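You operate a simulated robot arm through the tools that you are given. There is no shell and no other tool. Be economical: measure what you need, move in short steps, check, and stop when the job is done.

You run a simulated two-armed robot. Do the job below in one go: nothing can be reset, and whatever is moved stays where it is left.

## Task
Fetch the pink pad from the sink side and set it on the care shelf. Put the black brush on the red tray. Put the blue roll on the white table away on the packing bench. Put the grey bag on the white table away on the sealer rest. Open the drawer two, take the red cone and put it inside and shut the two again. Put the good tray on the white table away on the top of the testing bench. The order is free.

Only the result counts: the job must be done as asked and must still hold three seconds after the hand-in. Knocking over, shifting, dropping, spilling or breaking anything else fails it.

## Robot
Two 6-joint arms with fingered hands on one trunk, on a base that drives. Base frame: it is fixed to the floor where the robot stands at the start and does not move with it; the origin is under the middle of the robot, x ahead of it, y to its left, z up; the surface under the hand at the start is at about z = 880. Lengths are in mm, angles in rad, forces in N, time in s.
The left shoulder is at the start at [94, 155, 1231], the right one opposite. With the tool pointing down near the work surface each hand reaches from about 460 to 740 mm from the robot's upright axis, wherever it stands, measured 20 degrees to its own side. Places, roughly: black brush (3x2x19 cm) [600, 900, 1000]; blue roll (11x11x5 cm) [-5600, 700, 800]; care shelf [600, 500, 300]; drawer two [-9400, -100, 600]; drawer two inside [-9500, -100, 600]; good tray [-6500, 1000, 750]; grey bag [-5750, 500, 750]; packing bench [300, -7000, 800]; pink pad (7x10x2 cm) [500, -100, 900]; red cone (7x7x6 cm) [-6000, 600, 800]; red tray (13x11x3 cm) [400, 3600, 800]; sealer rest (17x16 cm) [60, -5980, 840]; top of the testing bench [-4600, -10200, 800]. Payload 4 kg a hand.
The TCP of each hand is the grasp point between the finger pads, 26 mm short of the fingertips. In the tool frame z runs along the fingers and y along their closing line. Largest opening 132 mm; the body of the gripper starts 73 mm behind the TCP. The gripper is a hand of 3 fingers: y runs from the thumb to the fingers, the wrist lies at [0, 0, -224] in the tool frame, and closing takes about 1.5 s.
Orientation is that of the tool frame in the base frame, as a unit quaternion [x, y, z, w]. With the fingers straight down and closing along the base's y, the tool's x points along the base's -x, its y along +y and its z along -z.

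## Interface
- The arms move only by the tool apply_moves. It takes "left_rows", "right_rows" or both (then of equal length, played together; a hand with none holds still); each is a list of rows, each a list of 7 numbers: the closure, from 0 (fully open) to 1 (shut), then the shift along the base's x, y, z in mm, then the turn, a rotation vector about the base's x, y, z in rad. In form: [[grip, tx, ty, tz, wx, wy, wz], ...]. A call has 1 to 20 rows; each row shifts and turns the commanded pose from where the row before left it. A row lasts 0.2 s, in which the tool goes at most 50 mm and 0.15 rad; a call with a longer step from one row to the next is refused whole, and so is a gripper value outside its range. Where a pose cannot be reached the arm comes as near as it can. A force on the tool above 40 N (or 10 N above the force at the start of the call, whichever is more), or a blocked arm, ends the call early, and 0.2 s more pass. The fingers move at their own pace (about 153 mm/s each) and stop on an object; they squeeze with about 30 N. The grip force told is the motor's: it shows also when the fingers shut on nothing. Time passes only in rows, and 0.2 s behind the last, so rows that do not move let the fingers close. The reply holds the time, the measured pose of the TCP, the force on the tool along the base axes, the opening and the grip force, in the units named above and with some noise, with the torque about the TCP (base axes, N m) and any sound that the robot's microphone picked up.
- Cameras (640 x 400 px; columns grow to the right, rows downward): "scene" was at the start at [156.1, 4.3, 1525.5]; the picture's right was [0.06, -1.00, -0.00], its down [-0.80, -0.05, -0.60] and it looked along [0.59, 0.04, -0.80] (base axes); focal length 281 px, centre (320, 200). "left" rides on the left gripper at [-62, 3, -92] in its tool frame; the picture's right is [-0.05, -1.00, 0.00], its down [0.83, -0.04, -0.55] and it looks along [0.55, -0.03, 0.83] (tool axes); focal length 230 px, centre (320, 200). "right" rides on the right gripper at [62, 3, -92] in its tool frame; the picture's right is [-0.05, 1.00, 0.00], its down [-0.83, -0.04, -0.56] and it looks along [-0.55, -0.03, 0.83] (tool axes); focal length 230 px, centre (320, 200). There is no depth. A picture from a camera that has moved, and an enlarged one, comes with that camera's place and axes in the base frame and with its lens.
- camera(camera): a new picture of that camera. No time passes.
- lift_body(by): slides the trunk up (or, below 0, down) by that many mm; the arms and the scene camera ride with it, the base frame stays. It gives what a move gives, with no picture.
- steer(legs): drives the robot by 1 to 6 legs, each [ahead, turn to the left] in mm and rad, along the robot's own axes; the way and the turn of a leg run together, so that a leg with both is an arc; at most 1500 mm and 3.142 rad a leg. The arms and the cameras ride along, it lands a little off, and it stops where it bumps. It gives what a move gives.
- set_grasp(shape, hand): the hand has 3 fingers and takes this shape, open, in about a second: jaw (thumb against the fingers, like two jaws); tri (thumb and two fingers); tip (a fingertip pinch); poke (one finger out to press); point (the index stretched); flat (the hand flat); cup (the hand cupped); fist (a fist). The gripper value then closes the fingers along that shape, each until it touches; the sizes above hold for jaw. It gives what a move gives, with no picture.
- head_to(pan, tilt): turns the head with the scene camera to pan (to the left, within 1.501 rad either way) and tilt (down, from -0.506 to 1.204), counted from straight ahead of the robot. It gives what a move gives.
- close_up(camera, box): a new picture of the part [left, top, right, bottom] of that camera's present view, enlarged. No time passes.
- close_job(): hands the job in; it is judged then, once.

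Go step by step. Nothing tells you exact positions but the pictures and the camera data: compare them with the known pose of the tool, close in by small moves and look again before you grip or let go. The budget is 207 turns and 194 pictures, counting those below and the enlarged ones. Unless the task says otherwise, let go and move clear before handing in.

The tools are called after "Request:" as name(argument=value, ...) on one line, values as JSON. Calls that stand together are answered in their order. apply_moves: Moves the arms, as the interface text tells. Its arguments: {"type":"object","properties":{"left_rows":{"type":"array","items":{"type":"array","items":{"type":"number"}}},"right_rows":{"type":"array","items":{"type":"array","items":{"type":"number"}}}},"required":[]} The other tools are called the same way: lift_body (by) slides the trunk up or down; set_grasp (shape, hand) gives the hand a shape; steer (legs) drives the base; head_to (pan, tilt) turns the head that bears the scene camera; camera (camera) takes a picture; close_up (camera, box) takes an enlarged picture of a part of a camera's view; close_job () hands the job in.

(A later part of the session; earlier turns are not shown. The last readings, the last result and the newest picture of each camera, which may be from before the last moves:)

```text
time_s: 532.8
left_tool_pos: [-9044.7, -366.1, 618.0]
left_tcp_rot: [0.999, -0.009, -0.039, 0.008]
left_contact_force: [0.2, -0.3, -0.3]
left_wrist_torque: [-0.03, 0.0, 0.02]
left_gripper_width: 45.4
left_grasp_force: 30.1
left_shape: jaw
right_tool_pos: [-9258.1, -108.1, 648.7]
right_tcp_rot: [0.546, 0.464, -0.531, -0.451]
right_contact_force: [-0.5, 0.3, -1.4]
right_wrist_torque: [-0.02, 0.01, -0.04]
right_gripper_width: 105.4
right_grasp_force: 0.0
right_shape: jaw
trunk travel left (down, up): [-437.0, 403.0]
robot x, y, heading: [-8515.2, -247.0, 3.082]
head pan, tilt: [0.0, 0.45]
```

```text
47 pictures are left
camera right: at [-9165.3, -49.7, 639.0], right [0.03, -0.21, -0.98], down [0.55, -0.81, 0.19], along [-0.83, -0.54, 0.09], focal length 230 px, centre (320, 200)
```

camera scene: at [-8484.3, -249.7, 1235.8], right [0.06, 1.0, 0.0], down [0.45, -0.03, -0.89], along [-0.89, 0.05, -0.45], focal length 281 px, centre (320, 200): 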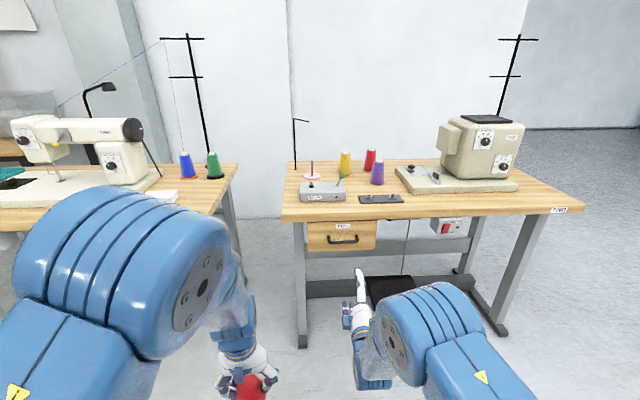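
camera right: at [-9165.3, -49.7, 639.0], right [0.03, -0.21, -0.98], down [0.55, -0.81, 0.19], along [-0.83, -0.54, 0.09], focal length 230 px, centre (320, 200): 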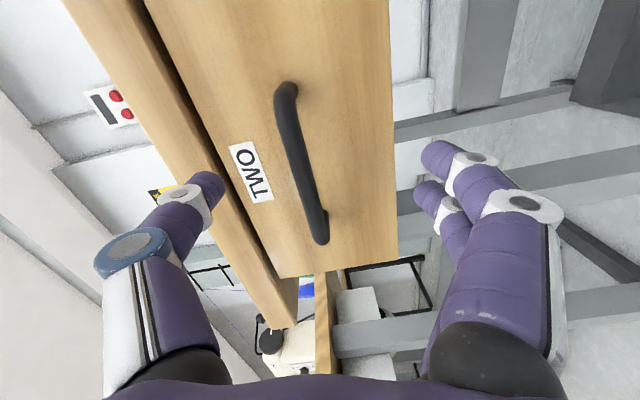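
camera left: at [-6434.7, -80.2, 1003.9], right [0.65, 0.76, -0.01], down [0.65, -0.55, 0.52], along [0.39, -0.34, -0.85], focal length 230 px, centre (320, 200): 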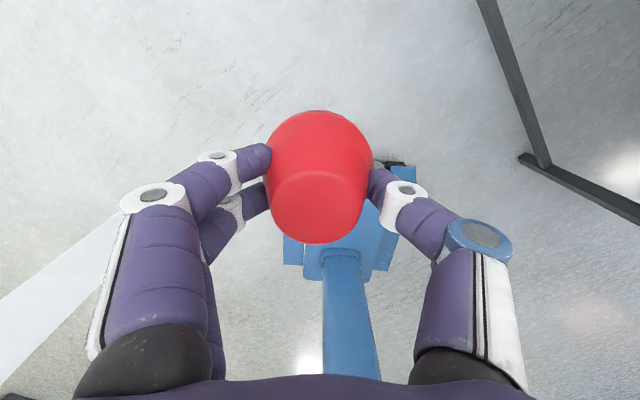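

Request:
apply_moves(right_rows=[[0.2, 0, -5, 4, 0, 0, 0], [0.2, 0, -5, 4, 0, 0, 0], [0.2, 0, -5, 4, 0, 0, 0], [0.2, 0, 0, 0, 0, 0, 0]])

Request:
steer(legs=[[50, 0]])

Request:
camera(camera="right")

Request:
close_up(camera="scene", box=[260, 180, 460, 340])

```text
time_s: 533.8
left_tool_pos: [-9032.9, -369.1, 628.6]
left_tcp_rot: [0.999, -0.006, -0.049, 0.004]
left_contact_force: [0.0, -0.3, -0.9]
left_wrist_torque: [-0.01, -0.03, 0.0]
left_gripper_width: 45.2
left_grasp_force: 29.6
left_shape: jaw
right_tool_pos: [-9247.3, -124.0, 674.8]
right_tcp_rot: [0.54, 0.461, -0.536, -0.457]
right_contact_force: [-0.1, -0.3, 0.0]
right_wrist_torque: [0.02, 0.02, 0.0]
right_gripper_width: 105.6
right_grasp_force: 0.0
right_shape: jaw
trunk travel left (down, up): [-437.0, 403.0]
robot x, y, heading: [-8517.1, -250.1, 3.082]
head pan, tilt: [0.0, 0.45]
```

```text
time_s: 534.7
left_tool_pos: [-9083.9, -365.0, 629.9]
left_tcp_rot: [0.999, -0.006, -0.05, 0.004]
left_contact_force: [-0.3, 1.1, -0.6]
left_wrist_torque: [-0.02, 0.0, 0.0]
left_gripper_width: 45.2
left_grasp_force: 30.1
left_shape: jaw
right_tool_pos: [-9295.6, -119.5, 675.9]
right_tcp_rot: [0.54, 0.46, -0.536, -0.457]
right_contact_force: [8.9, -1.4, -0.5]
right_wrist_torque: [0.13, 0.72, -0.09]
right_gripper_width: 105.6
right_grasp_force: 0.0
right_shape: jaw
trunk travel left (down, up): [-437.0, 403.0]
robot x, y, heading: [-8565.1, -243.4, 3.079]
head pan, tilt: [0.0, 0.45]
```

```text
46 pictures are left
camera right: at [-9204.0, -62.3, 663.5], right [0.01, -0.21, -0.98], down [0.55, -0.81, 0.18], along [-0.83, -0.54, 0.11], focal length 230 px, centre (320, 200)
```

right: 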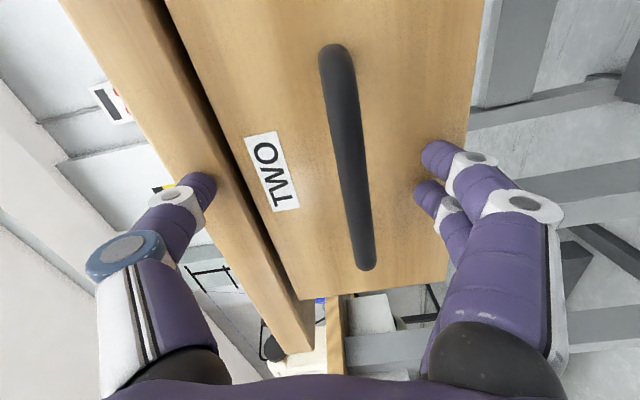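

```text
2.50 times, centred on (360, 260) of scene
camera zoom: at [-8729.2, -235.1, 1235.9], right [0.06, 1.0, 0.0], down [0.45, -0.03, -0.89], along [-0.89, 0.06, -0.45], focal length 702 px, centre (220, 50)
```

zoom: 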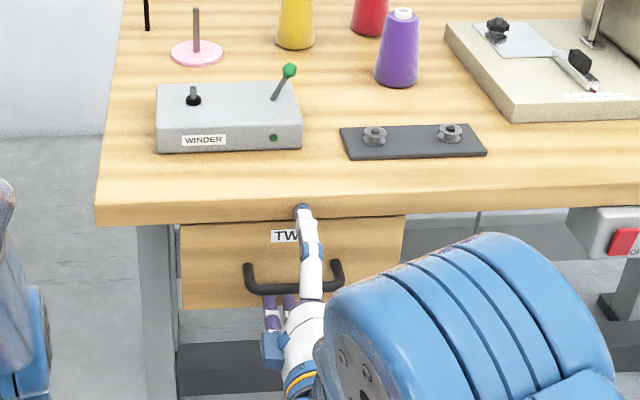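

The upper finger met the desk edge (9 N). Back off, narrow the hand, lower to z≈659.

Request:
steer(legs=[[-45, 0]])

Request:
apply_moves(right_rows=[[0.5, 0, 0, -4, 0, 0, 0], [0.5, 0, 0, -4, 0, 0, 0], [0.5, 0, 0, -4, 0, 0, 0], [0.5, 0, 0, -4, 0, 0, 0], [0.5, 0, 0, 0, 0, 0, 0]])

Request:
camera(camera="right")

```text
time_s: 535.6
left_tool_pos: [-9030.7, -371.7, 639.4]
left_tcp_rot: [0.998, 0.003, -0.058, -0.005]
left_contact_force: [-0.2, -0.1, 0.2]
left_wrist_torque: [0.0, 0.04, 0.02]
left_gripper_width: 45.5
left_grasp_force: 30.0
left_shape: jaw
right_tool_pos: [-9239.6, -124.4, 688.7]
right_tcp_rot: [-0.534, -0.456, 0.541, 0.462]
right_contact_force: [0.5, -0.5, 0.6]
right_wrist_torque: [0.0, 0.01, -0.02]
right_gripper_width: 105.8
right_grasp_force: 0.1
right_shape: jaw
trunk travel left (down, up): [-437.0, 403.0]
robot x, y, heading: [-8522.5, -246.0, 3.08]
head pan, tilt: [0.0, 0.45]
```

```text
time_s: 536.8
left_tool_pos: [-9023.2, -374.2, 649.7]
left_tcp_rot: [0.998, 0.009, -0.066, -0.011]
left_contact_force: [1.0, 0.5, -0.5]
left_wrist_torque: [0.0, 0.01, 0.0]
left_gripper_width: 45.2
left_grasp_force: 30.2
left_shape: jaw
right_tool_pos: [-9228.8, -124.0, 684.8]
right_tcp_rot: [-0.529, -0.453, 0.545, 0.467]
right_contact_force: [-0.7, 0.0, -0.2]
right_wrist_torque: [0.04, 0.02, 0.03]
right_gripper_width: 66.9
right_grasp_force: 0.0
right_shape: jaw
trunk travel left (down, up): [-437.0, 403.0]
robot x, y, heading: [-8524.9, -246.3, 3.079]
head pan, tilt: [0.0, 0.45]
```

```text
44 pictures are left
camera right: at [-9136.7, -65.6, 669.5], right [-0.03, -0.2, -0.98], down [0.56, -0.81, 0.15], along [-0.83, -0.54, 0.14], focal length 230 px, centre (320, 200)
```

right: 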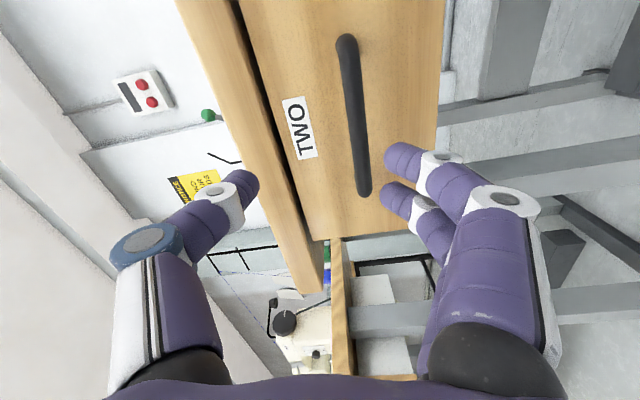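

Request:
lift_body(by=-32)

Request:
steer(legs=[[80, 0]])

Request:
camera(camera="right")

```text
time_s: 537.6
left_tool_pos: [-9023.2, -374.2, 616.9]
left_tcp_rot: [0.998, 0.009, -0.066, -0.011]
left_contact_force: [0.2, 0.4, -1.2]
left_wrist_torque: [-0.02, 0.01, 0.01]
left_gripper_width: 45.1
left_grasp_force: 30.4
left_shape: jaw
right_tool_pos: [-9228.5, -124.2, 652.9]
right_tcp_rot: [-0.529, -0.454, 0.545, 0.467]
right_contact_force: [0.3, 0.8, -0.6]
right_wrist_torque: [0.01, 0.0, 0.01]
right_gripper_width: 66.5
right_grasp_force: 0.0
right_shape: jaw
trunk travel left (down, up): [-405.0, 435.0]
robot x, y, heading: [-8521.8, -247.5, 3.076]
head pan, tilt: [0.0, 0.45]
```

```text
time_s: 538.7
left_tool_pos: [-9077.9, -376.1, 639.1]
left_tcp_rot: [0.996, 0.018, -0.086, -0.02]
left_contact_force: [1.4, 0.8, -0.9]
left_wrist_torque: [0.0, 0.01, -0.03]
left_gripper_width: 45.0
left_grasp_force: 30.7
left_shape: jaw
right_tool_pos: [-9274.0, -103.5, 666.8]
right_tcp_rot: [-0.535, -0.44, 0.543, 0.476]
right_contact_force: [0.4, -0.1, 1.2]
right_wrist_torque: [0.01, -0.03, 0.0]
right_gripper_width: 66.0
right_grasp_force: 0.1
right_shape: jaw
trunk travel left (down, up): [-405.0, 435.0]
robot x, y, heading: [-8593.1, -239.4, 3.082]
head pan, tilt: [0.0, 0.45]
stopped in leg 1: the force on the tool passed its limit at 63 N (the readings are from after the stop); the commanded pose is now the measured one
```

```text
43 pictures are left
camera right: at [-9180.2, -47.4, 649.6], right [-0.05, -0.21, -0.98], down [0.54, -0.83, 0.15], along [-0.84, -0.52, 0.15], focal length 230 px, centre (320, 200)
```

right: 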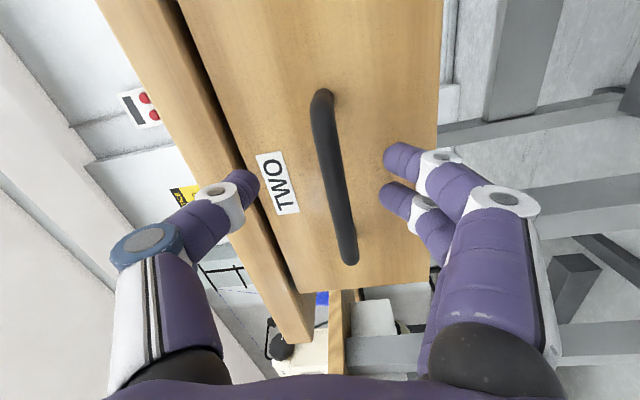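

The drawer face is at x≈−9328 and the bar at ≈−9297, z≈658. Lower 8 mm, advance ~18 mm and close.

Request:
lift_body(by=-9)

Request:
steer(legs=[[20, 0]])

Request:
camera(camera="right")

```text
time_s: 539.3
left_tool_pos: [-9080.1, -375.5, 629.6]
left_tcp_rot: [0.996, 0.016, -0.085, -0.02]
left_contact_force: [-0.3, -0.2, -0.5]
left_wrist_torque: [0.0, -0.03, 0.0]
left_gripper_width: 44.8
left_grasp_force: 30.4
left_shape: jaw
right_tool_pos: [-9277.8, -102.9, 659.3]
right_tcp_rot: [-0.533, -0.441, 0.543, 0.477]
right_contact_force: [0.0, 0.3, 0.4]
right_wrist_torque: [0.01, 0.01, -0.02]
right_gripper_width: 66.0
right_grasp_force: 0.1
right_shape: jaw
trunk travel left (down, up): [-396.0, 444.0]
robot x, y, heading: [-8599.0, -242.7, 3.081]
head pan, tilt: [0.0, 0.45]
```

```text
time_s: 540.1
left_tool_pos: [-9099.9, -375.7, 627.1]
left_tcp_rot: [0.996, 0.016, -0.084, -0.02]
left_contact_force: [0.2, -0.7, -2.0]
left_wrist_torque: [-0.03, 0.02, 0.01]
left_gripper_width: 45.0
left_grasp_force: 30.0
left_shape: jaw
right_tool_pos: [-9296.5, -104.0, 660.9]
right_tcp_rot: [-0.533, -0.439, 0.543, 0.477]
right_contact_force: [23.8, 1.1, -2.9]
right_wrist_torque: [0.05, -0.98, 0.29]
right_gripper_width: 65.9
right_grasp_force: 0.0
right_shape: jaw
trunk travel left (down, up): [-396.0, 444.0]
robot x, y, heading: [-8620.2, -244.5, 3.082]
head pan, tilt: [0.0, 0.45]
```

```text
42 pictures are left
camera right: at [-9203.3, -46.1, 644.2], right [-0.05, -0.21, -0.98], down [0.54, -0.83, 0.15], along [-0.84, -0.52, 0.16], focal length 230 px, centre (320, 200)
```

right: 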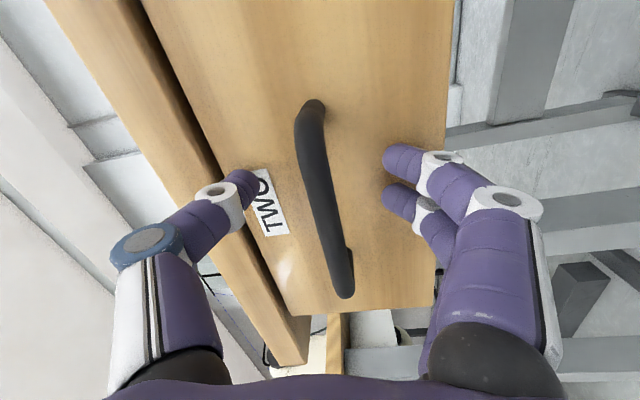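

Request:
apply_moves(right_rows=[[0.7, 2, 0, 0, 0, 0, 0], [0.9, 2, 0, 0, 0, 0, 0], [1, 0, 0, 0, 0, 0, 0], [1, 0, 0, 0, 0, 0, 0], [1, 0, 0, 0, 0, 0, 0], [1, 0, 0, 0, 0, 0, 0]])

Request:
camera(camera="right")

```text
time_s: 541.5
left_tool_pos: [-9092.7, -377.4, 636.8]
left_tcp_rot: [0.995, 0.02, -0.091, -0.023]
left_contact_force: [0.3, 0.4, -0.7]
left_wrist_torque: [0.01, 0.01, -0.01]
left_gripper_width: 44.8
left_grasp_force: 30.1
left_shape: jaw
right_tool_pos: [-9288.9, -87.6, 668.3]
right_tcp_rot: [-0.54, -0.426, 0.541, 0.484]
right_contact_force: [2.6, -9.3, -11.4]
right_wrist_torque: [-0.29, -0.38, 0.18]
right_gripper_width: 0.0
right_grasp_force: 30.0
right_shape: jaw
right hand out of reach, approached as far as the arm can: row 2
trunk travel left (down, up): [-396.0, 444.0]
robot x, y, heading: [-8615.9, -240.9, 3.084]
head pan, tilt: [0.0, 0.45]
```

```text
41 pictures are left
camera right: at [-9193.5, -34.7, 649.5], right [-0.07, -0.22, -0.97], down [0.51, -0.84, 0.15], along [-0.86, -0.49, 0.17], focal length 230 px, centre (320, 200)
```

right: 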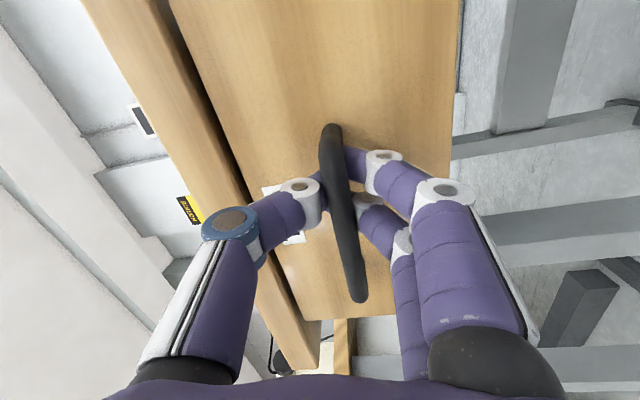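

The fingers closed behind the bar, hooking it – good for pulling. Pull by backing the base.

Request:
steer(legs=[[-200, 0]])

Request:
camera(camera="scene")

```text
time_s: 543.1
left_tool_pos: [-8892.3, -390.2, 637.3]
left_tcp_rot: [0.995, 0.02, -0.091, -0.025]
left_contact_force: [-0.1, 0.4, -0.6]
left_wrist_torque: [0.01, 0.0, 0.01]
left_gripper_width: 45.0
left_grasp_force: 30.0
left_shape: jaw
right_tool_pos: [-9088.9, -98.0, 671.0]
right_tcp_rot: [-0.538, -0.424, 0.543, 0.485]
right_contact_force: [-0.3, -0.9, -6.7]
right_wrist_torque: [0.07, 0.04, -0.02]
right_gripper_width: 0.1
right_grasp_force: 30.0
right_shape: jaw
trunk travel left (down, up): [-396.0, 444.0]
robot x, y, heading: [-8418.7, -251.1, 3.082]
head pan, tilt: [0.0, 0.45]
```

```text
40 pictures are left
camera scene: at [-8578.2, -243.7, 1194.9], right [0.06, 1.0, 0.0], down [0.45, -0.03, -0.89], along [-0.89, 0.05, -0.45], focal length 281 px, centre (320, 200)
```

scene: 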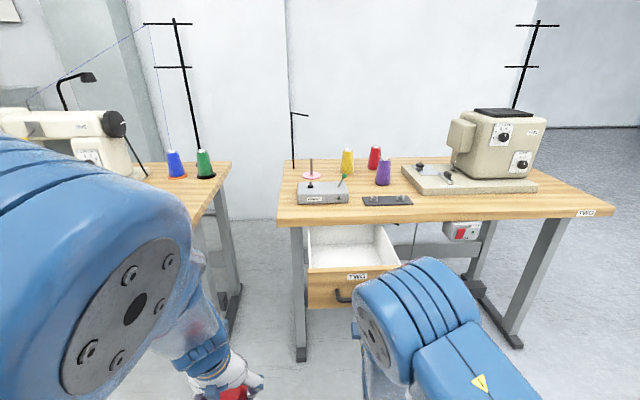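

Drawer two is open about 200 mm. Release the handle, back off a little, and fold the right hand back to tool-down on the right side.

Request:
apply_moves(right_rows=[[0.8, 0, 0, 0, 0, 0, 0], [0.6, 0, 0, 0, 0, 0, 0], [0.45, 0, 0, 0, 0, 0, 0], [0.45, 0, 0, 0, 0, 0, 0]])

Request:
camera(camera="right")

```text
time_s: 544.1
left_tool_pos: [-8884.4, -390.3, 646.5]
left_tcp_rot: [0.994, 0.022, -0.101, -0.028]
left_contact_force: [-0.2, -0.6, -1.7]
left_wrist_torque: [0.02, -0.01, -0.02]
left_gripper_width: 44.9
left_grasp_force: 29.9
left_shape: jaw
right_tool_pos: [-9077.4, -85.1, 678.9]
right_tcp_rot: [0.546, 0.411, -0.54, -0.492]
right_contact_force: [-0.5, 0.0, 0.4]
right_wrist_torque: [0.01, 0.01, 0.01]
right_gripper_width: 72.0
right_grasp_force: 0.0
right_shape: jaw
trunk travel left (down, up): [-396.0, 444.0]
robot x, y, heading: [-8414.1, -254.3, 3.081]
head pan, tilt: [0.0, 0.45]
```

```text
39 pictures are left
camera right: at [-8981.2, -34.8, 658.6], right [-0.09, -0.23, -0.97], down [0.49, -0.86, 0.16], along [-0.87, -0.46, 0.19], focal length 230 px, centre (320, 200)
```

right: 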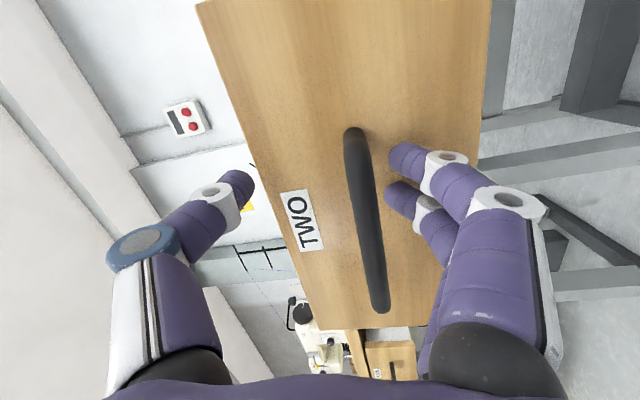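

Request:
steer(legs=[[-120, 0]])

Request:
apply_moves(right_rows=[[0.4, 10, 9, 0, -0.008, -0.12, 0], [0.4, 10, 9, 0, -0.008, -0.12, 0], [0.4, 10, 9, 0, -0.008, -0.12, 0], [0.4, 10, 9, 0, -0.008, -0.12, 0], [0.4, 10, 9, -2, -0.008, -0.12, 0], [0.4, 10, 9, -2, -0.008, -0.12, 0], [0.4, 10, 9, -2, -0.008, -0.12, 0], [0.4, 10, 9, -2, -0.008, -0.12, 0], [0.4, 10, 9, -2, -0.008, -0.12, 0], [0.4, 10, 9, -2, -0.008, -0.12, 0], [0.4, 8, 9, -2, -0.008, -0.12, 0], [0.4, 5, 9, -2, -0.008, -0.12, 0], [0.4, 0, 9, -2, -0.008, -0.13, 0], [0.4, 0, 0, 0, 0, 0, 0]])

Request:
lift_body(by=150)

Request:
camera(camera="scene")

```text
time_s: 545.3
left_tool_pos: [-8762.9, -398.4, 645.8]
left_tcp_rot: [0.994, 0.02, -0.101, -0.027]
left_contact_force: [-0.4, -0.1, -0.9]
left_wrist_torque: [0.0, 0.01, 0.0]
left_gripper_width: 45.2
left_grasp_force: 30.1
left_shape: jaw
right_tool_pos: [-8959.3, -94.2, 685.0]
right_tcp_rot: [-0.535, -0.414, 0.548, 0.492]
right_contact_force: [0.5, 0.1, -0.2]
right_wrist_torque: [-0.01, -0.02, 0.0]
right_gripper_width: 72.0
right_grasp_force: 0.1
right_shape: jaw
trunk travel left (down, up): [-396.0, 444.0]
robot x, y, heading: [-8295.9, -263.5, 3.081]
head pan, tilt: [0.0, 0.45]
```

```text
time_s: 548.3
left_tool_pos: [-8754.5, -401.1, 654.1]
left_tcp_rot: [0.993, 0.022, -0.108, -0.032]
left_contact_force: [0.5, 0.4, -1.6]
left_wrist_torque: [-0.01, 0.01, 0.01]
left_gripper_width: 44.8
left_grasp_force: 29.5
left_shape: jaw
right_tool_pos: [-8837.6, 23.5, 677.5]
right_tcp_rot: [0.788, 0.614, -0.035, -0.035]
right_contact_force: [-0.2, 0.0, 0.0]
right_wrist_torque: [0.0, -0.02, 0.02]
right_gripper_width: 79.1
right_grasp_force: 0.1
right_shape: jaw
right hand out of reach, approached as far as the arm can: row 1, 10
trunk travel left (down, up): [-396.0, 444.0]
robot x, y, heading: [-8293.2, -258.8, 3.079]
head pan, tilt: [0.0, 0.45]
```

```text
time_s: 550.1
left_tool_pos: [-8755.4, -400.7, 805.5]
left_tcp_rot: [0.993, 0.024, -0.109, -0.032]
left_contact_force: [0.6, 0.1, -0.4]
left_wrist_torque: [0.0, -0.01, -0.01]
left_gripper_width: 44.8
left_grasp_force: 30.0
left_shape: jaw
right_tool_pos: [-8836.6, 23.5, 828.2]
right_tcp_rot: [0.788, 0.614, -0.034, -0.034]
right_contact_force: [0.7, -0.6, 0.1]
right_wrist_torque: [-0.04, 0.01, 0.0]
right_gripper_width: 78.9
right_grasp_force: 0.0
right_shape: jaw
trunk travel left (down, up): [-546.0, 294.0]
robot x, y, heading: [-8296.5, -261.1, 3.078]
head pan, tilt: [0.0, 0.45]
```

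```text
38 pictures are left
camera scene: at [-8461.4, -250.8, 1344.7], right [0.06, 1.0, 0.0], down [0.45, -0.03, -0.89], along [-0.89, 0.06, -0.45], focal length 281 px, centre (320, 200)
```

scene: 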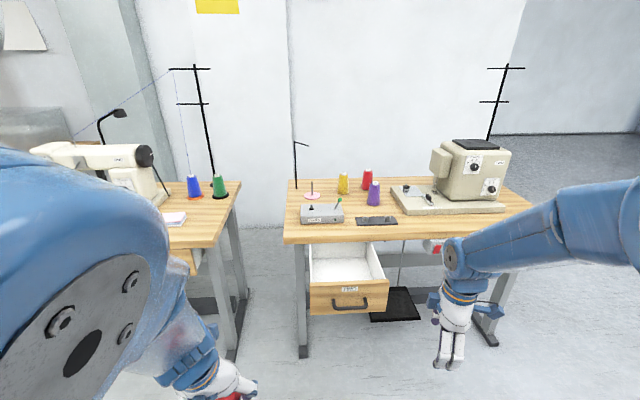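

Turn slightly right, level the left hand, then drive in so the cone is over the drawer.

Request:
apply_moves(left_rows=[[1, -10, 2, 0, -0.005, -0.018, 0], [1, -10, 2, 0, -0.005, -0.018, 0], [1, -10, 2, 0, -0.005, -0.018, 0], [1, -10, 2, 0, -0.005, -0.018, 0], [1, -10, 2, 0, -0.005, -0.018, 0], [1, -10, 2, 0, -0.005, -0.018, 0], [1, -10, 2, 0, -0.005, -0.018, 0], [1, -10, 2, 0, -0.005, -0.018, 0], [1, -10, 2, 0, -0.005, -0.018, 0], [1, -10, 2, 0, -0.005, -0.018, 0], [1, -10, 2, 0, -0.005, -0.018, 0], [1, -10, 2, 0, -0.004, -0.018, 0], [1, 0, 0, 0, 0, 0, 0]])

Request:
steer(legs=[[0, -0.15]])

```text
time_s: 552.9
left_tool_pos: [-8872.3, -374.7, 804.0]
left_tcp_rot: [1.0, 0.02, -0.002, 0.005]
left_contact_force: [0.5, -0.3, -1.7]
left_wrist_torque: [0.01, 0.01, -0.01]
left_gripper_width: 44.7
left_grasp_force: 29.8
left_shape: jaw
right_tool_pos: [-8835.9, 23.2, 827.0]
right_tcp_rot: [0.788, 0.614, -0.035, -0.035]
right_contact_force: [0.2, -0.2, 0.6]
right_wrist_torque: [0.0, -0.02, 0.03]
right_gripper_width: 78.8
right_grasp_force: 0.0
right_shape: jaw
trunk travel left (down, up): [-546.0, 294.0]
robot x, y, heading: [-8293.4, -261.4, 3.076]
head pan, tilt: [0.0, 0.45]
```

```text
time_s: 553.9
left_tool_pos: [-8883.2, -287.3, 803.5]
left_tcp_rot: [0.998, -0.056, -0.002, 0.005]
left_contact_force: [-0.2, -1.0, -0.5]
left_wrist_torque: [-0.02, -0.02, 0.0]
left_gripper_width: 44.7
left_grasp_force: 30.1
left_shape: jaw
right_tool_pos: [-8787.4, 102.3, 826.7]
right_tcp_rot: [0.832, 0.553, -0.031, -0.037]
right_contact_force: [-1.2, 0.9, 0.0]
right_wrist_torque: [0.0, 0.0, 0.04]
right_gripper_width: 79.1
right_grasp_force: 0.1
right_shape: jaw
trunk travel left (down, up): [-546.0, 294.0]
robot x, y, heading: [-8294.9, -263.1, 2.931]
head pan, tilt: [0.0, 0.45]
```

Request:
apply_moves(left_rows=[[1, 0, 12, 0, 0, 0, 0], [1, 0, 12, 0, 0, 0, 0], [1, 0, 12, 0, 0, 0, 0], [1, 0, 12, 0, 0, 0, 0], [1, 0, 12, 0, 0, 0, 0], [1, 0, 0, 0, 0, 0, 0]])

Request:
steer(legs=[[330, 0]])

Request:
head_to(pan=0.05, tilt=0.8)

Request:
camera(camera="scene")

```text
time_s: 555.3
left_tool_pos: [-8879.1, -240.6, 820.6]
left_tcp_rot: [0.999, -0.032, -0.009, -0.021]
left_contact_force: [-0.2, 0.2, 0.0]
left_wrist_torque: [0.02, 0.01, 0.01]
left_gripper_width: 44.5
left_grasp_force: 29.9
left_shape: jaw
right_tool_pos: [-8773.6, 97.4, 837.8]
right_tcp_rot: [0.831, 0.554, -0.038, -0.043]
right_contact_force: [-1.2, -0.1, -0.4]
right_wrist_torque: [0.0, -0.03, 0.06]
right_gripper_width: 79.0
right_grasp_force: 0.2
right_shape: jaw
trunk travel left (down, up): [-546.0, 294.0]
robot x, y, heading: [-8297.8, -261.0, 2.927]
head pan, tilt: [0.0, 0.45]
```

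```text
time_s: 557.5
left_tool_pos: [-9202.5, -169.4, 818.0]
left_tcp_rot: [0.999, -0.033, -0.007, -0.02]
left_contact_force: [0.0, 0.0, -0.9]
left_wrist_torque: [-0.01, -0.02, 0.0]
left_gripper_width: 44.4
left_grasp_force: 29.9
left_shape: jaw
right_tool_pos: [-9098.0, 168.3, 836.1]
right_tcp_rot: [0.831, 0.553, -0.037, -0.043]
right_contact_force: [-0.5, 0.0, 0.0]
right_wrist_torque: [0.0, -0.04, -0.01]
right_gripper_width: 79.2
right_grasp_force: 0.0
right_shape: jaw
trunk travel left (down, up): [-546.0, 294.0]
robot x, y, heading: [-8618.7, -192.7, 2.93]
head pan, tilt: [0.0, 0.45]
```

```text
time_s: 558.3
left_tool_pos: [-9190.6, -177.2, 830.4]
left_tcp_rot: [0.999, -0.023, -0.013, -0.032]
left_contact_force: [-0.7, -0.7, 0.0]
left_wrist_torque: [0.01, 0.0, -0.02]
left_gripper_width: 44.3
left_grasp_force: 29.8
left_shape: jaw
right_tool_pos: [-9082.1, 165.5, 848.4]
right_tcp_rot: [0.83, 0.553, -0.044, -0.05]
right_contact_force: [0.2, 0.5, 0.0]
right_wrist_torque: [-0.04, 0.01, 0.01]
right_gripper_width: 79.1
right_grasp_force: 0.1
right_shape: jaw
trunk travel left (down, up): [-546.0, 294.0]
robot x, y, heading: [-8616.2, -193.7, 2.926]
head pan, tilt: [0.051, 0.799]
```

```text
37 pictures are left
camera scene: at [-8769.0, -163.0, 1314.8], right [0.16, 0.99, 0.0], down [0.72, -0.12, -0.68], along [-0.68, 0.11, -0.73], focal length 281 px, centre (320, 200)
```

scene: 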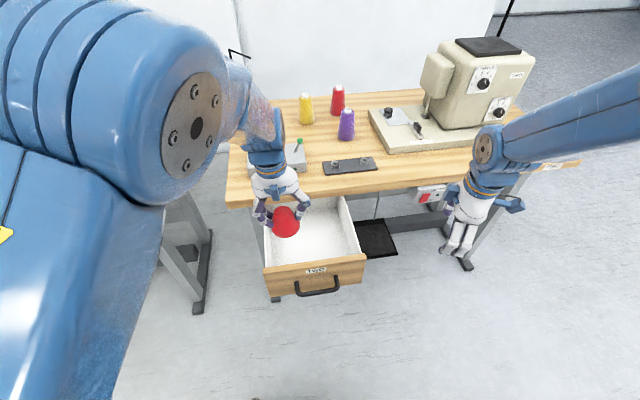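

Request:
apply_moves(left_rows=[[1, -7, 9, -4, -0.01, -0.005, 0], [1, -7, 9, -4, -0.01, -0.005, 0], [1, -7, 9, -4, -0.01, -0.005, 0], [1, -7, 9, -4, -0.01, -0.005, 0], [1, 0, 4, -4, -0.01, 0, 0], [1, 0, 0, 0, 0, 0, 0]])

Request:
lift_body(by=-110)

Request:
close_up(camera="scene", box=[220, 100, 400, 260])

```text
time_s: 559.7
left_tool_pos: [-9223.3, -141.0, 810.8]
left_tcp_rot: [1.0, -0.019, -0.001, -0.009]
left_contact_force: [0.1, 0.0, -0.5]
left_wrist_torque: [-0.02, 0.04, 0.01]
left_gripper_width: 44.3
left_grasp_force: 30.1
left_shape: jaw
right_tool_pos: [-9082.4, 165.1, 846.3]
right_tcp_rot: [0.831, 0.552, -0.045, -0.049]
right_contact_force: [0.3, -0.5, 0.5]
right_wrist_torque: [-0.02, 0.02, 0.05]
right_gripper_width: 79.3
right_grasp_force: 0.1
right_shape: jaw
trunk travel left (down, up): [-546.0, 294.0]
robot x, y, heading: [-8618.1, -195.0, 2.927]
head pan, tilt: [0.051, 0.799]
```

```text
time_s: 561.2
left_tool_pos: [-9220.7, -140.5, 700.1]
left_tcp_rot: [1.0, -0.021, -0.001, -0.008]
left_contact_force: [-0.1, -0.7, -1.0]
left_wrist_torque: [-0.01, -0.02, 0.0]
left_gripper_width: 44.1
left_grasp_force: 29.9
left_shape: jaw
right_tool_pos: [-9081.5, 164.9, 737.0]
right_tcp_rot: [0.83, 0.553, -0.044, -0.05]
right_contact_force: [0.1, -0.6, 0.4]
right_wrist_torque: [-0.01, -0.02, 0.01]
right_gripper_width: 79.4
right_grasp_force: 0.0
right_shape: jaw
trunk travel left (down, up): [-436.0, 404.0]
robot x, y, heading: [-8615.3, -193.2, 2.925]
head pan, tilt: [0.051, 0.799]
```

```text
2.50 times, centred on (310, 180) of scene
camera zoom: at [-8768.0, -163.3, 1204.7], right [0.16, 0.99, 0.0], down [0.72, -0.12, -0.68], along [-0.67, 0.11, -0.73], focal length 702 px, centre (345, 250)
```

zoom: 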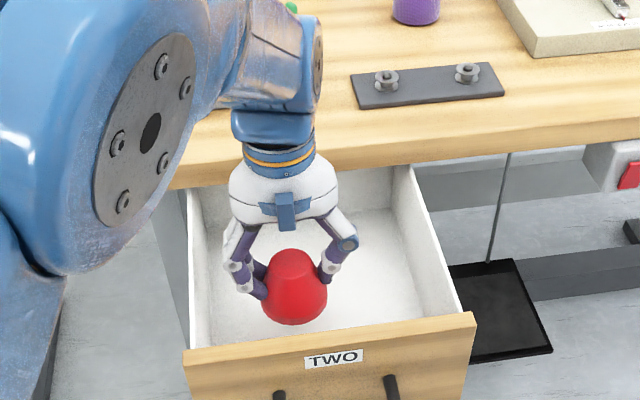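

Request:
lift_body(by=-35)

Request:
apply_moves(left_rows=[[1, 0, 0, -3, 0, 0, 0], [1, 0, 0, -3, 0, 0, 0], [1, 0, 0, -3, 0, 0, 0], [1, 0, 0, -3, 0, 0, 0], [1, 0, 0, 0, 0, 0, 0]])

Request:
close_up(camera="scene", box=[220, 80, 400, 240])

```text
time_s: 562.0
left_tool_pos: [-9220.8, -139.8, 664.8]
left_tcp_rot: [1.0, -0.021, -0.001, -0.006]
left_contact_force: [0.7, -0.6, -0.2]
left_wrist_torque: [-0.02, -0.03, 0.0]
left_gripper_width: 44.2
left_grasp_force: 30.1
left_shape: jaw
right_tool_pos: [-9081.9, 164.7, 701.7]
right_tcp_rot: [0.83, 0.553, -0.045, -0.051]
right_contact_force: [-0.1, -0.5, 0.0]
right_wrist_torque: [-0.02, 0.0, -0.01]
right_gripper_width: 78.9
right_grasp_force: 0.1
right_shape: jaw
trunk travel left (down, up): [-401.0, 439.0]
robot x, y, heading: [-8619.8, -192.2, 2.924]
head pan, tilt: [0.051, 0.799]
```

```text
time_s: 563.1
left_tool_pos: [-9220.3, -139.1, 654.4]
left_tcp_rot: [1.0, -0.022, -0.003, -0.005]
left_contact_force: [-0.1, 0.0, -0.1]
left_wrist_torque: [-0.01, 0.02, -0.01]
left_gripper_width: 44.3
left_grasp_force: 29.9
left_shape: jaw
right_tool_pos: [-9082.5, 165.3, 701.6]
right_tcp_rot: [0.83, 0.554, -0.045, -0.049]
right_contact_force: [-0.9, 0.7, -0.2]
right_wrist_torque: [0.0, 0.02, 0.0]
right_gripper_width: 79.5
right_grasp_force: 0.0
right_shape: jaw
trunk travel left (down, up): [-401.0, 439.0]
robot x, y, heading: [-8617.8, -191.6, 2.926]
head pan, tilt: [0.051, 0.799]
```

```text
2.50 times, centred on (310, 160) of scene
camera zoom: at [-8767.5, -163.4, 1169.6], right [0.16, 0.99, 0.0], down [0.72, -0.12, -0.68], along [-0.67, 0.11, -0.73], focal length 702 px, centre (345, 300)
```

zoom: 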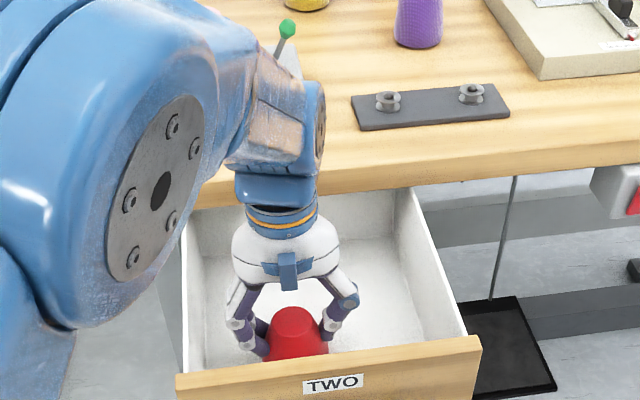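

Request:
apply_moves(left_rows=[[1, 0, 0, -3, 0, 0, 0], [1, 0, 0, -3, 0, 0, 0], [1, 0, 0, -3, 0, 0, 0], [1, 0, 0, -3, 0, 0, 0], [1, 0, 0, -2, 0, 0, 0], [1, 0, 0, 0, 0, 0, 0]])

```text
time_s: 564.5
left_tool_pos: [-9212.4, -147.6, 648.3]
left_tcp_rot: [1.0, -0.012, -0.007, -0.015]
left_contact_force: [0.1, -0.2, 0.8]
left_wrist_torque: [-0.03, -0.02, 0.02]
left_gripper_width: 47.1
left_grasp_force: 30.3
left_shape: jaw
right_tool_pos: [-9069.4, 161.3, 713.1]
right_tcp_rot: [0.83, 0.553, -0.051, -0.056]
right_contact_force: [-0.1, -0.3, -0.7]
right_wrist_torque: [0.04, -0.01, -0.02]
right_gripper_width: 79.2
right_grasp_force: 0.1
right_shape: jaw
trunk travel left (down, up): [-401.0, 439.0]
robot x, y, heading: [-8619.0, -193.2, 2.931]
head pan, tilt: [0.051, 0.799]
stopped in row 6 (left hand): the force on the tool passed its limit at 42 N (the readings are from after the stop); the commanded pose is now the measured one
```

The cone met the drawer floor. Release and raise straight up.

Request:
apply_moves(left_rows=[[1, 0, 0, -3, 0, 0, 0], [0.8, 0, 0, 0, 0, 0, 0], [0.6, 0, 0, 0, 0, 0, 0], [0.4, 0, 0, 0, 0, 0, 0], [0.35, 0, 0, 0, 0, 0, 0], [0.35, 0, 0, 8, 0, 0, 0], [0.35, 0, 0, 10, 0, 0, 0], [0.35, 0, 0, 10, 0, 0, 0], [0.35, 0, 0, 10, 0, 0, 0], [0.35, 0, 0, 10, 0, 0, 0], [0.35, 0, 0, 0, 0, 0, 0]])

Request:
lift_body(by=130)

Request:
close_up(camera="scene", box=[220, 120, 400, 300])

```text
time_s: 567.1
left_tool_pos: [-9191.4, -158.1, 667.6]
left_tcp_rot: [0.999, 0.001, 0.027, -0.022]
left_contact_force: [-0.1, 0.7, -0.4]
left_wrist_torque: [-0.01, 0.03, -0.01]
left_gripper_width: 85.6
left_grasp_force: 0.1
left_shape: jaw
right_tool_pos: [-9055.7, 157.9, 721.2]
right_tcp_rot: [0.829, 0.553, -0.058, -0.064]
right_contact_force: [0.0, 0.6, -0.2]
right_wrist_torque: [0.01, 0.01, 0.01]
right_gripper_width: 79.2
right_grasp_force: 0.1
right_shape: jaw
trunk travel left (down, up): [-401.0, 439.0]
robot x, y, heading: [-8619.2, -192.0, 2.927]
head pan, tilt: [0.051, 0.799]
stopped in row 11 (left hand): the arm was blocked; the commanded pose is now the measured one
```

```text
time_s: 568.6
left_tool_pos: [-9198.7, -157.5, 808.0]
left_tcp_rot: [1.0, 0.002, 0.017, -0.026]
left_contact_force: [-1.3, 0.1, 0.1]
left_wrist_torque: [0.03, 0.02, -0.03]
left_gripper_width: 85.5
left_grasp_force: 0.1
left_shape: jaw
right_tool_pos: [-9059.6, 160.4, 850.5]
right_tcp_rot: [0.829, 0.553, -0.057, -0.062]
right_contact_force: [0.3, 0.2, 0.8]
right_wrist_torque: [0.0, 0.0, 0.0]
right_gripper_width: 79.3
right_grasp_force: 0.2
right_shape: jaw
trunk travel left (down, up): [-531.0, 309.0]
robot x, y, heading: [-8620.1, -189.1, 2.923]
head pan, tilt: [0.051, 0.799]
```

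```text
2.22 times, centred on (310, 210) of scene
camera zoom: at [-8770.1, -162.7, 1299.5], right [0.16, 0.99, 0.0], down [0.72, -0.12, -0.68], along [-0.67, 0.11, -0.73], focal length 624 px, centre (342, 178)
```

zoom: 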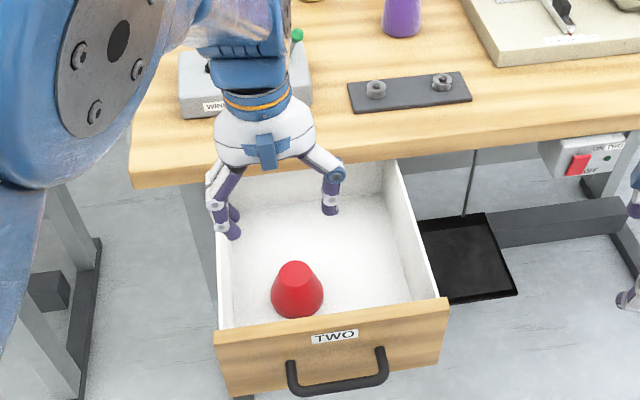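

The cone stands inside the drawer. Back away, turn square to the desk and prepare the right hand to push the drawer shut.

Request:
steer(legs=[[-330, 0]])

Request:
steer(legs=[[0, 0.16]])

Request:
lift_body(by=-150)

```text
time_s: 570.8
left_tool_pos: [-8878.9, -228.1, 812.7]
left_tcp_rot: [1.0, 0.001, 0.013, -0.028]
left_contact_force: [0.6, -0.8, 0.5]
left_wrist_torque: [0.01, 0.01, 0.0]
left_gripper_width: 86.0
left_grasp_force: 0.1
left_shape: jaw
right_tool_pos: [-8737.4, 89.6, 851.0]
right_tcp_rot: [0.83, 0.551, -0.057, -0.062]
right_contact_force: [-0.2, 0.2, 0.2]
right_wrist_torque: [0.01, -0.04, -0.03]
right_gripper_width: 79.0
right_grasp_force: 0.2
right_shape: jaw
trunk travel left (down, up): [-531.0, 309.0]
robot x, y, heading: [-8298.9, -264.0, 2.923]
head pan, tilt: [0.051, 0.799]
```

```text
time_s: 571.9
left_tool_pos: [-8866.3, -325.7, 824.5]
left_tcp_rot: [0.995, 0.09, 0.004, -0.042]
left_contact_force: [-0.5, -0.2, 0.1]
left_wrist_torque: [-0.02, 0.0, -0.04]
left_gripper_width: 85.7
left_grasp_force: 0.1
left_shape: jaw
right_tool_pos: [-8773.0, 15.6, 858.9]
right_tcp_rot: [0.783, 0.615, -0.068, -0.063]
right_contact_force: [0.2, -0.5, 0.0]
right_wrist_torque: [-0.02, -0.03, 0.02]
right_gripper_width: 79.4
right_grasp_force: 0.0
right_shape: jaw
trunk travel left (down, up): [-531.0, 309.0]
robot x, y, heading: [-8295.4, -261.8, 3.084]
head pan, tilt: [0.051, 0.799]
```

```text
time_s: 573.6
left_tool_pos: [-8855.2, -328.9, 687.9]
left_tcp_rot: [0.994, 0.095, -0.005, -0.05]
left_contact_force: [1.3, -0.5, -0.1]
left_wrist_torque: [-0.02, -0.01, 0.04]
left_gripper_width: 85.7
left_grasp_force: 0.0
left_shape: jaw
right_tool_pos: [-8758.4, 14.2, 717.1]
right_tcp_rot: [0.782, 0.614, -0.075, -0.069]
right_contact_force: [1.2, 0.2, 0.2]
right_wrist_torque: [0.01, -0.01, -0.02]
right_gripper_width: 79.3
right_grasp_force: 0.0
right_shape: jaw
trunk travel left (down, up): [-381.0, 459.0]
robot x, y, heading: [-8298.4, -259.9, 3.082]
head pan, tilt: [0.051, 0.799]
```

Request:
apply_moves(right_rows=[[0.6, -16, -10, -5, 0.006, 0.105, 0], [0.8, -16, -10, -5, 0.006, 0.105, 0], [1, -16, -10, -5, 0.006, 0.105, 0], [1, -16, -10, -5, 0.006, 0.105, 0], [1, -16, -10, -5, 0.006, 0.105, 0], [1, -16, -10, -5, 0.006, 0.105, 0], [1, -16, -10, -5, 0.006, 0.105, 0], [1, -16, -10, -5, 0.006, 0.105, 0], [1, -16, -10, -5, 0.006, 0.105, 0], [1, -16, -10, -5, 0.006, 0.105, 0], [1, -16, -10, -5, 0.006, 0.105, 0], [1, -16, -10, -5, 0.006, 0.105, 0], [1, -16, -10, -5, 0.006, 0.105, 0], [1, -10, -5, 0, 0, 0, 0], [1, 0, 0, 0, 0, 0, 0]])

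Request:
camera(camera="scene")

```text
time_s: 576.9
left_tool_pos: [-8855.1, -328.5, 686.7]
left_tcp_rot: [0.994, 0.096, -0.004, -0.051]
left_contact_force: [-0.2, 0.5, -0.4]
left_wrist_torque: [0.0, -0.01, 0.0]
left_gripper_width: 85.7
left_grasp_force: 0.0
left_shape: jaw
right_tool_pos: [-8978.2, -105.1, 651.0]
right_tcp_rot: [0.557, 0.434, -0.529, -0.469]
right_contact_force: [0.2, 0.0, -0.7]
right_wrist_torque: [-0.03, 0.01, -0.02]
right_gripper_width: 0.0
right_grasp_force: 29.8
right_shape: jaw
right hand out of reach, approached as far as the arm can: row 3, 11
trunk travel left (down, up): [-381.0, 459.0]
robot x, y, heading: [-8298.4, -264.3, 3.079]
head pan, tilt: [0.051, 0.799]
```

```text
33 pictures are left
camera scene: at [-8449.1, -256.8, 1149.6], right [0.01, 1.0, 0.0], down [0.73, -0.01, -0.68], along [-0.68, 0.0, -0.73], focal length 281 px, centre (320, 200)
```

scene: 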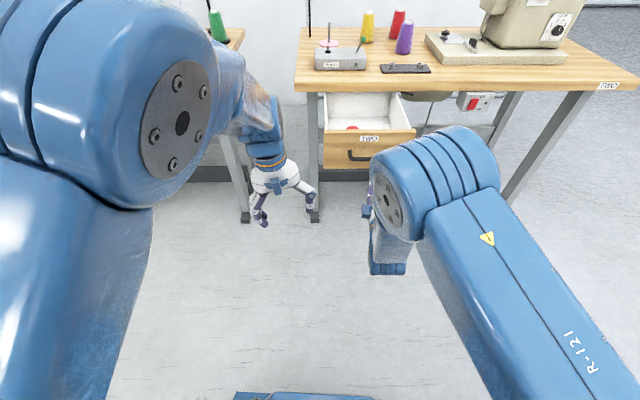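

Request:
apply_moves(right_rows=[[1, 0, -8, 0, 0, 0, 0], [1, 0, -8, 0, 0, 0, 0], [1, 0, -6, 0, 0, 0, 0], [1, 0, 0, 0, 0, 0, 0]])

Request:
steer(legs=[[200, 0]])

Request:
camera(camera="scene")

```text
time_s: 577.9
left_tool_pos: [-8854.1, -327.8, 686.3]
left_tcp_rot: [0.994, 0.096, -0.005, -0.051]
left_contact_force: [0.5, -1.0, 0.3]
left_wrist_torque: [0.03, -0.02, -0.03]
left_gripper_width: 85.5
left_grasp_force: 0.1
left_shape: jaw
right_tool_pos: [-8984.8, -109.1, 647.6]
right_tcp_rot: [0.56, 0.431, -0.529, -0.471]
right_contact_force: [-0.3, -0.5, 0.2]
right_wrist_torque: [0.03, 0.02, -0.01]
right_gripper_width: 0.0
right_grasp_force: 29.7
right_shape: jaw
right hand out of reach, approached as far as the arm can: row 1, 2, 3
trunk travel left (down, up): [-381.0, 459.0]
robot x, y, heading: [-8300.3, -258.2, 3.081]
head pan, tilt: [0.051, 0.799]
```

```text
time_s: 579.5
left_tool_pos: [-9056.1, -316.4, 686.2]
left_tcp_rot: [0.994, 0.096, -0.004, -0.05]
left_contact_force: [-0.5, 0.6, -0.2]
left_wrist_torque: [0.0, -0.01, 0.04]
left_gripper_width: 85.7
left_grasp_force: 0.1
left_shape: jaw
right_tool_pos: [-9185.6, -98.1, 647.8]
right_tcp_rot: [0.559, 0.431, -0.53, -0.47]
right_contact_force: [-0.1, -0.3, -0.3]
right_wrist_torque: [-0.01, 0.02, -0.03]
right_gripper_width: 0.0
right_grasp_force: 30.2
right_shape: jaw
trunk travel left (down, up): [-381.0, 459.0]
robot x, y, heading: [-8501.0, -250.3, 3.081]
head pan, tilt: [0.051, 0.799]
```

```text
32 pictures are left
camera scene: at [-8650.8, -245.0, 1149.4], right [0.01, 1.0, 0.0], down [0.73, -0.01, -0.68], along [-0.68, 0.0, -0.73], focal length 281 px, centre (320, 200)
```

scene: 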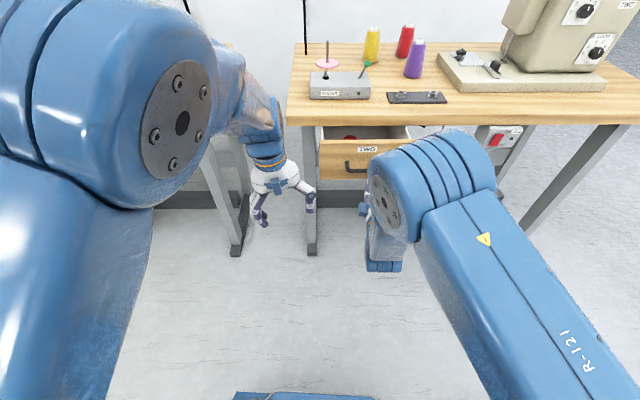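

The drawer is sliding in. Continue until it stops.

Request:
steer(legs=[[75, 0]])

Request:
steer(legs=[[40, 0]])

Request:
camera(camera="scene")

```text
time_s: 580.5
left_tool_pos: [-9121.9, -314.3, 695.0]
left_tcp_rot: [0.993, 0.099, -0.01, -0.056]
left_contact_force: [-0.9, -0.3, -0.1]
left_wrist_torque: [0.0, 0.0, -0.02]
left_gripper_width: 85.8
left_grasp_force: 0.0
left_shape: jaw
right_tool_pos: [-9251.9, -80.5, 654.8]
right_tcp_rot: [0.565, 0.417, -0.528, -0.476]
right_contact_force: [0.6, 0.5, -0.8]
right_wrist_torque: [0.0, 0.0, -0.03]
right_gripper_width: 0.0
right_grasp_force: 29.9
right_shape: jaw
trunk travel left (down, up): [-381.0, 459.0]
robot x, y, heading: [-8572.2, -245.6, 3.081]
head pan, tilt: [0.051, 0.799]
```

```text
time_s: 581.5
left_tool_pos: [-9123.7, -318.5, 731.3]
left_tcp_rot: [0.991, 0.106, -0.041, -0.075]
left_contact_force: [0.8, -0.4, -0.1]
left_wrist_torque: [-0.02, 0.05, 0.01]
left_gripper_width: 85.7
left_grasp_force: 0.1
left_shape: jaw
right_tool_pos: [-9245.9, -39.3, 667.8]
right_tcp_rot: [0.59, 0.383, -0.516, -0.489]
right_contact_force: [1.3, 0.6, 0.7]
right_wrist_torque: [-0.03, -0.03, 0.02]
right_gripper_width: 0.1
right_grasp_force: 29.9
right_shape: jaw
trunk travel left (down, up): [-381.0, 459.0]
robot x, y, heading: [-8610.1, -243.7, 3.081]
head pan, tilt: [0.051, 0.799]
stopped in leg 1: the force on the tool passed its limit at 74 N (the readings are from after the stop); the commanded pose is now the measured one
```

```text
31 pictures are left
camera scene: at [-8759.1, -237.8, 1150.2], right [0.01, 1.0, 0.0], down [0.73, -0.01, -0.69], along [-0.69, 0.01, -0.73], focal length 281 px, centre (320, 200)
```

scene: 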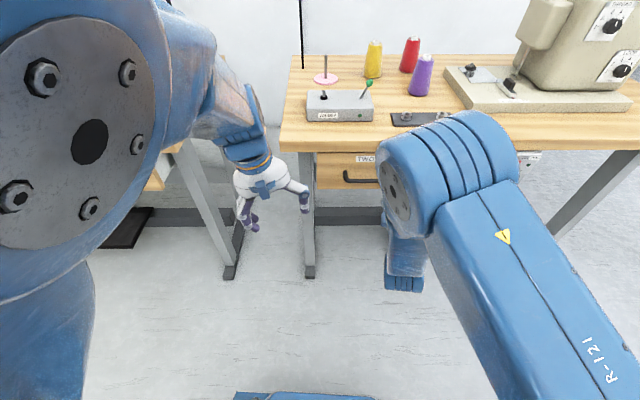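

Request:
steer(legs=[[-300, 0]])

Request:
close_up(camera="scene", box=[270, 40, 450, 200])

```text
time_s: 583.5
left_tool_pos: [-8829.3, -336.2, 730.6]
left_tcp_rot: [0.991, 0.107, -0.039, -0.075]
left_contact_force: [0.8, 0.1, 0.1]
left_wrist_torque: [0.01, -0.02, -0.01]
left_gripper_width: 85.7
left_grasp_force: 0.1
left_shape: jaw
right_tool_pos: [-8953.6, -56.0, 674.0]
right_tcp_rot: [0.588, 0.379, -0.521, -0.489]
right_contact_force: [-0.8, 0.5, 0.2]
right_wrist_torque: [0.0, -0.01, 0.03]
right_gripper_width: 0.1
right_grasp_force: 29.6
right_shape: jaw
trunk travel left (down, up): [-381.0, 459.0]
robot x, y, heading: [-8317.0, -260.8, 3.087]
head pan, tilt: [0.051, 0.799]
```

```text
2.50 times, centred on (360, 120) of scene
camera zoom: at [-8465.4, -256.0, 1149.8], right [0.01, 1.0, 0.0], down [0.73, -0.01, -0.68], along [-0.68, 0.0, -0.73], focal length 702 px, centre (220, 400)
```

zoom: 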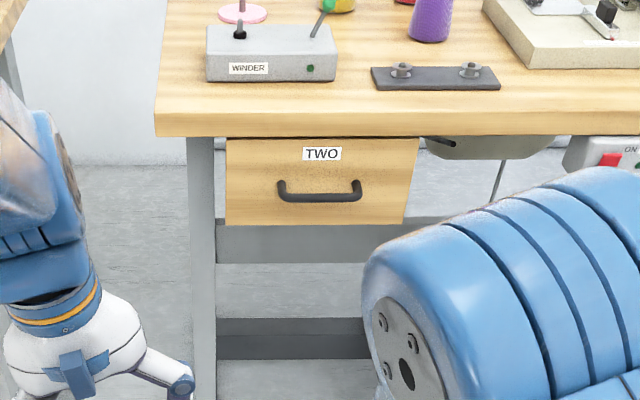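

Drawer two is shut. Fold the right hand back to tool-down, raise the trunk, and head for the green tray.

Request:
apply_moves(right_rows=[[0.6, 9, 6, -2, -0.022, -0.118, 0], [0.2, 9, 6, -2, -0.022, -0.118, 0], [0.2, 9, 6, -2, -0.022, -0.118, 0], [0.2, 9, 6, -2, -0.022, -0.118, 0], [0.2, 9, 6, -2, -0.022, -0.118, 0], [0.2, 9, 6, -2, -0.022, -0.118, 0], [0.2, 9, 6, -2, -0.022, -0.118, 0], [0.2, 9, 6, -2, -0.022, -0.118, 0], [0.2, 9, 6, -4, -0.022, -0.118, 0], [0.2, 9, 6, -4, -0.022, -0.118, 0], [0.2, 6, 6, -4, -0.022, -0.118, 0], [0.2, 0, 6, -4, -0.022, -0.118, 0], [0.2, 0, 6, -4, -0.022, -0.118, 0], [0.2, 0, 0, 0, 0, 0, 0]])

Request:
lift_body(by=385)

```text
time_s: 584.6
left_tool_pos: [-8803.6, -340.2, 751.8]
left_tcp_rot: [0.988, 0.113, -0.054, -0.096]
left_contact_force: [-0.5, 0.3, -0.1]
left_wrist_torque: [-0.04, 0.02, 0.04]
left_gripper_width: 85.6
left_grasp_force: 0.2
left_shape: jaw
right_tool_pos: [-8848.1, -24.3, 582.8]
right_tcp_rot: [0.762, 0.465, -0.327, -0.311]
right_contact_force: [0.7, -0.1, 0.9]
right_wrist_torque: [0.0, 0.02, -0.02]
right_gripper_width: 105.4
right_grasp_force: 0.0
right_shape: jaw
trunk travel left (down, up): [-381.0, 459.0]
robot x, y, heading: [-8314.1, -262.6, 3.085]
head pan, tilt: [0.051, 0.799]
stopped in row 5 (right hand): the arm was blocked; the commanded pose is now the measured one
```

```text
time_s: 588.3
left_tool_pos: [-8807.4, -340.1, 1132.9]
left_tcp_rot: [0.987, 0.114, -0.049, -0.098]
left_contact_force: [0.1, -0.5, -0.6]
left_wrist_torque: [-0.04, 0.02, 0.01]
left_gripper_width: 85.7
left_grasp_force: 0.0
left_shape: jaw
right_tool_pos: [-8853.6, -21.1, 971.4]
right_tcp_rot: [0.765, 0.457, -0.33, -0.312]
right_contact_force: [0.1, -0.4, 0.7]
right_wrist_torque: [0.01, 0.01, 0.0]
right_gripper_width: 105.6
right_grasp_force: 0.2
right_shape: jaw
trunk travel left (down, up): [-766.0, 74.0]
robot x, y, heading: [-8317.8, -260.8, 3.082]
head pan, tilt: [0.051, 0.799]
```

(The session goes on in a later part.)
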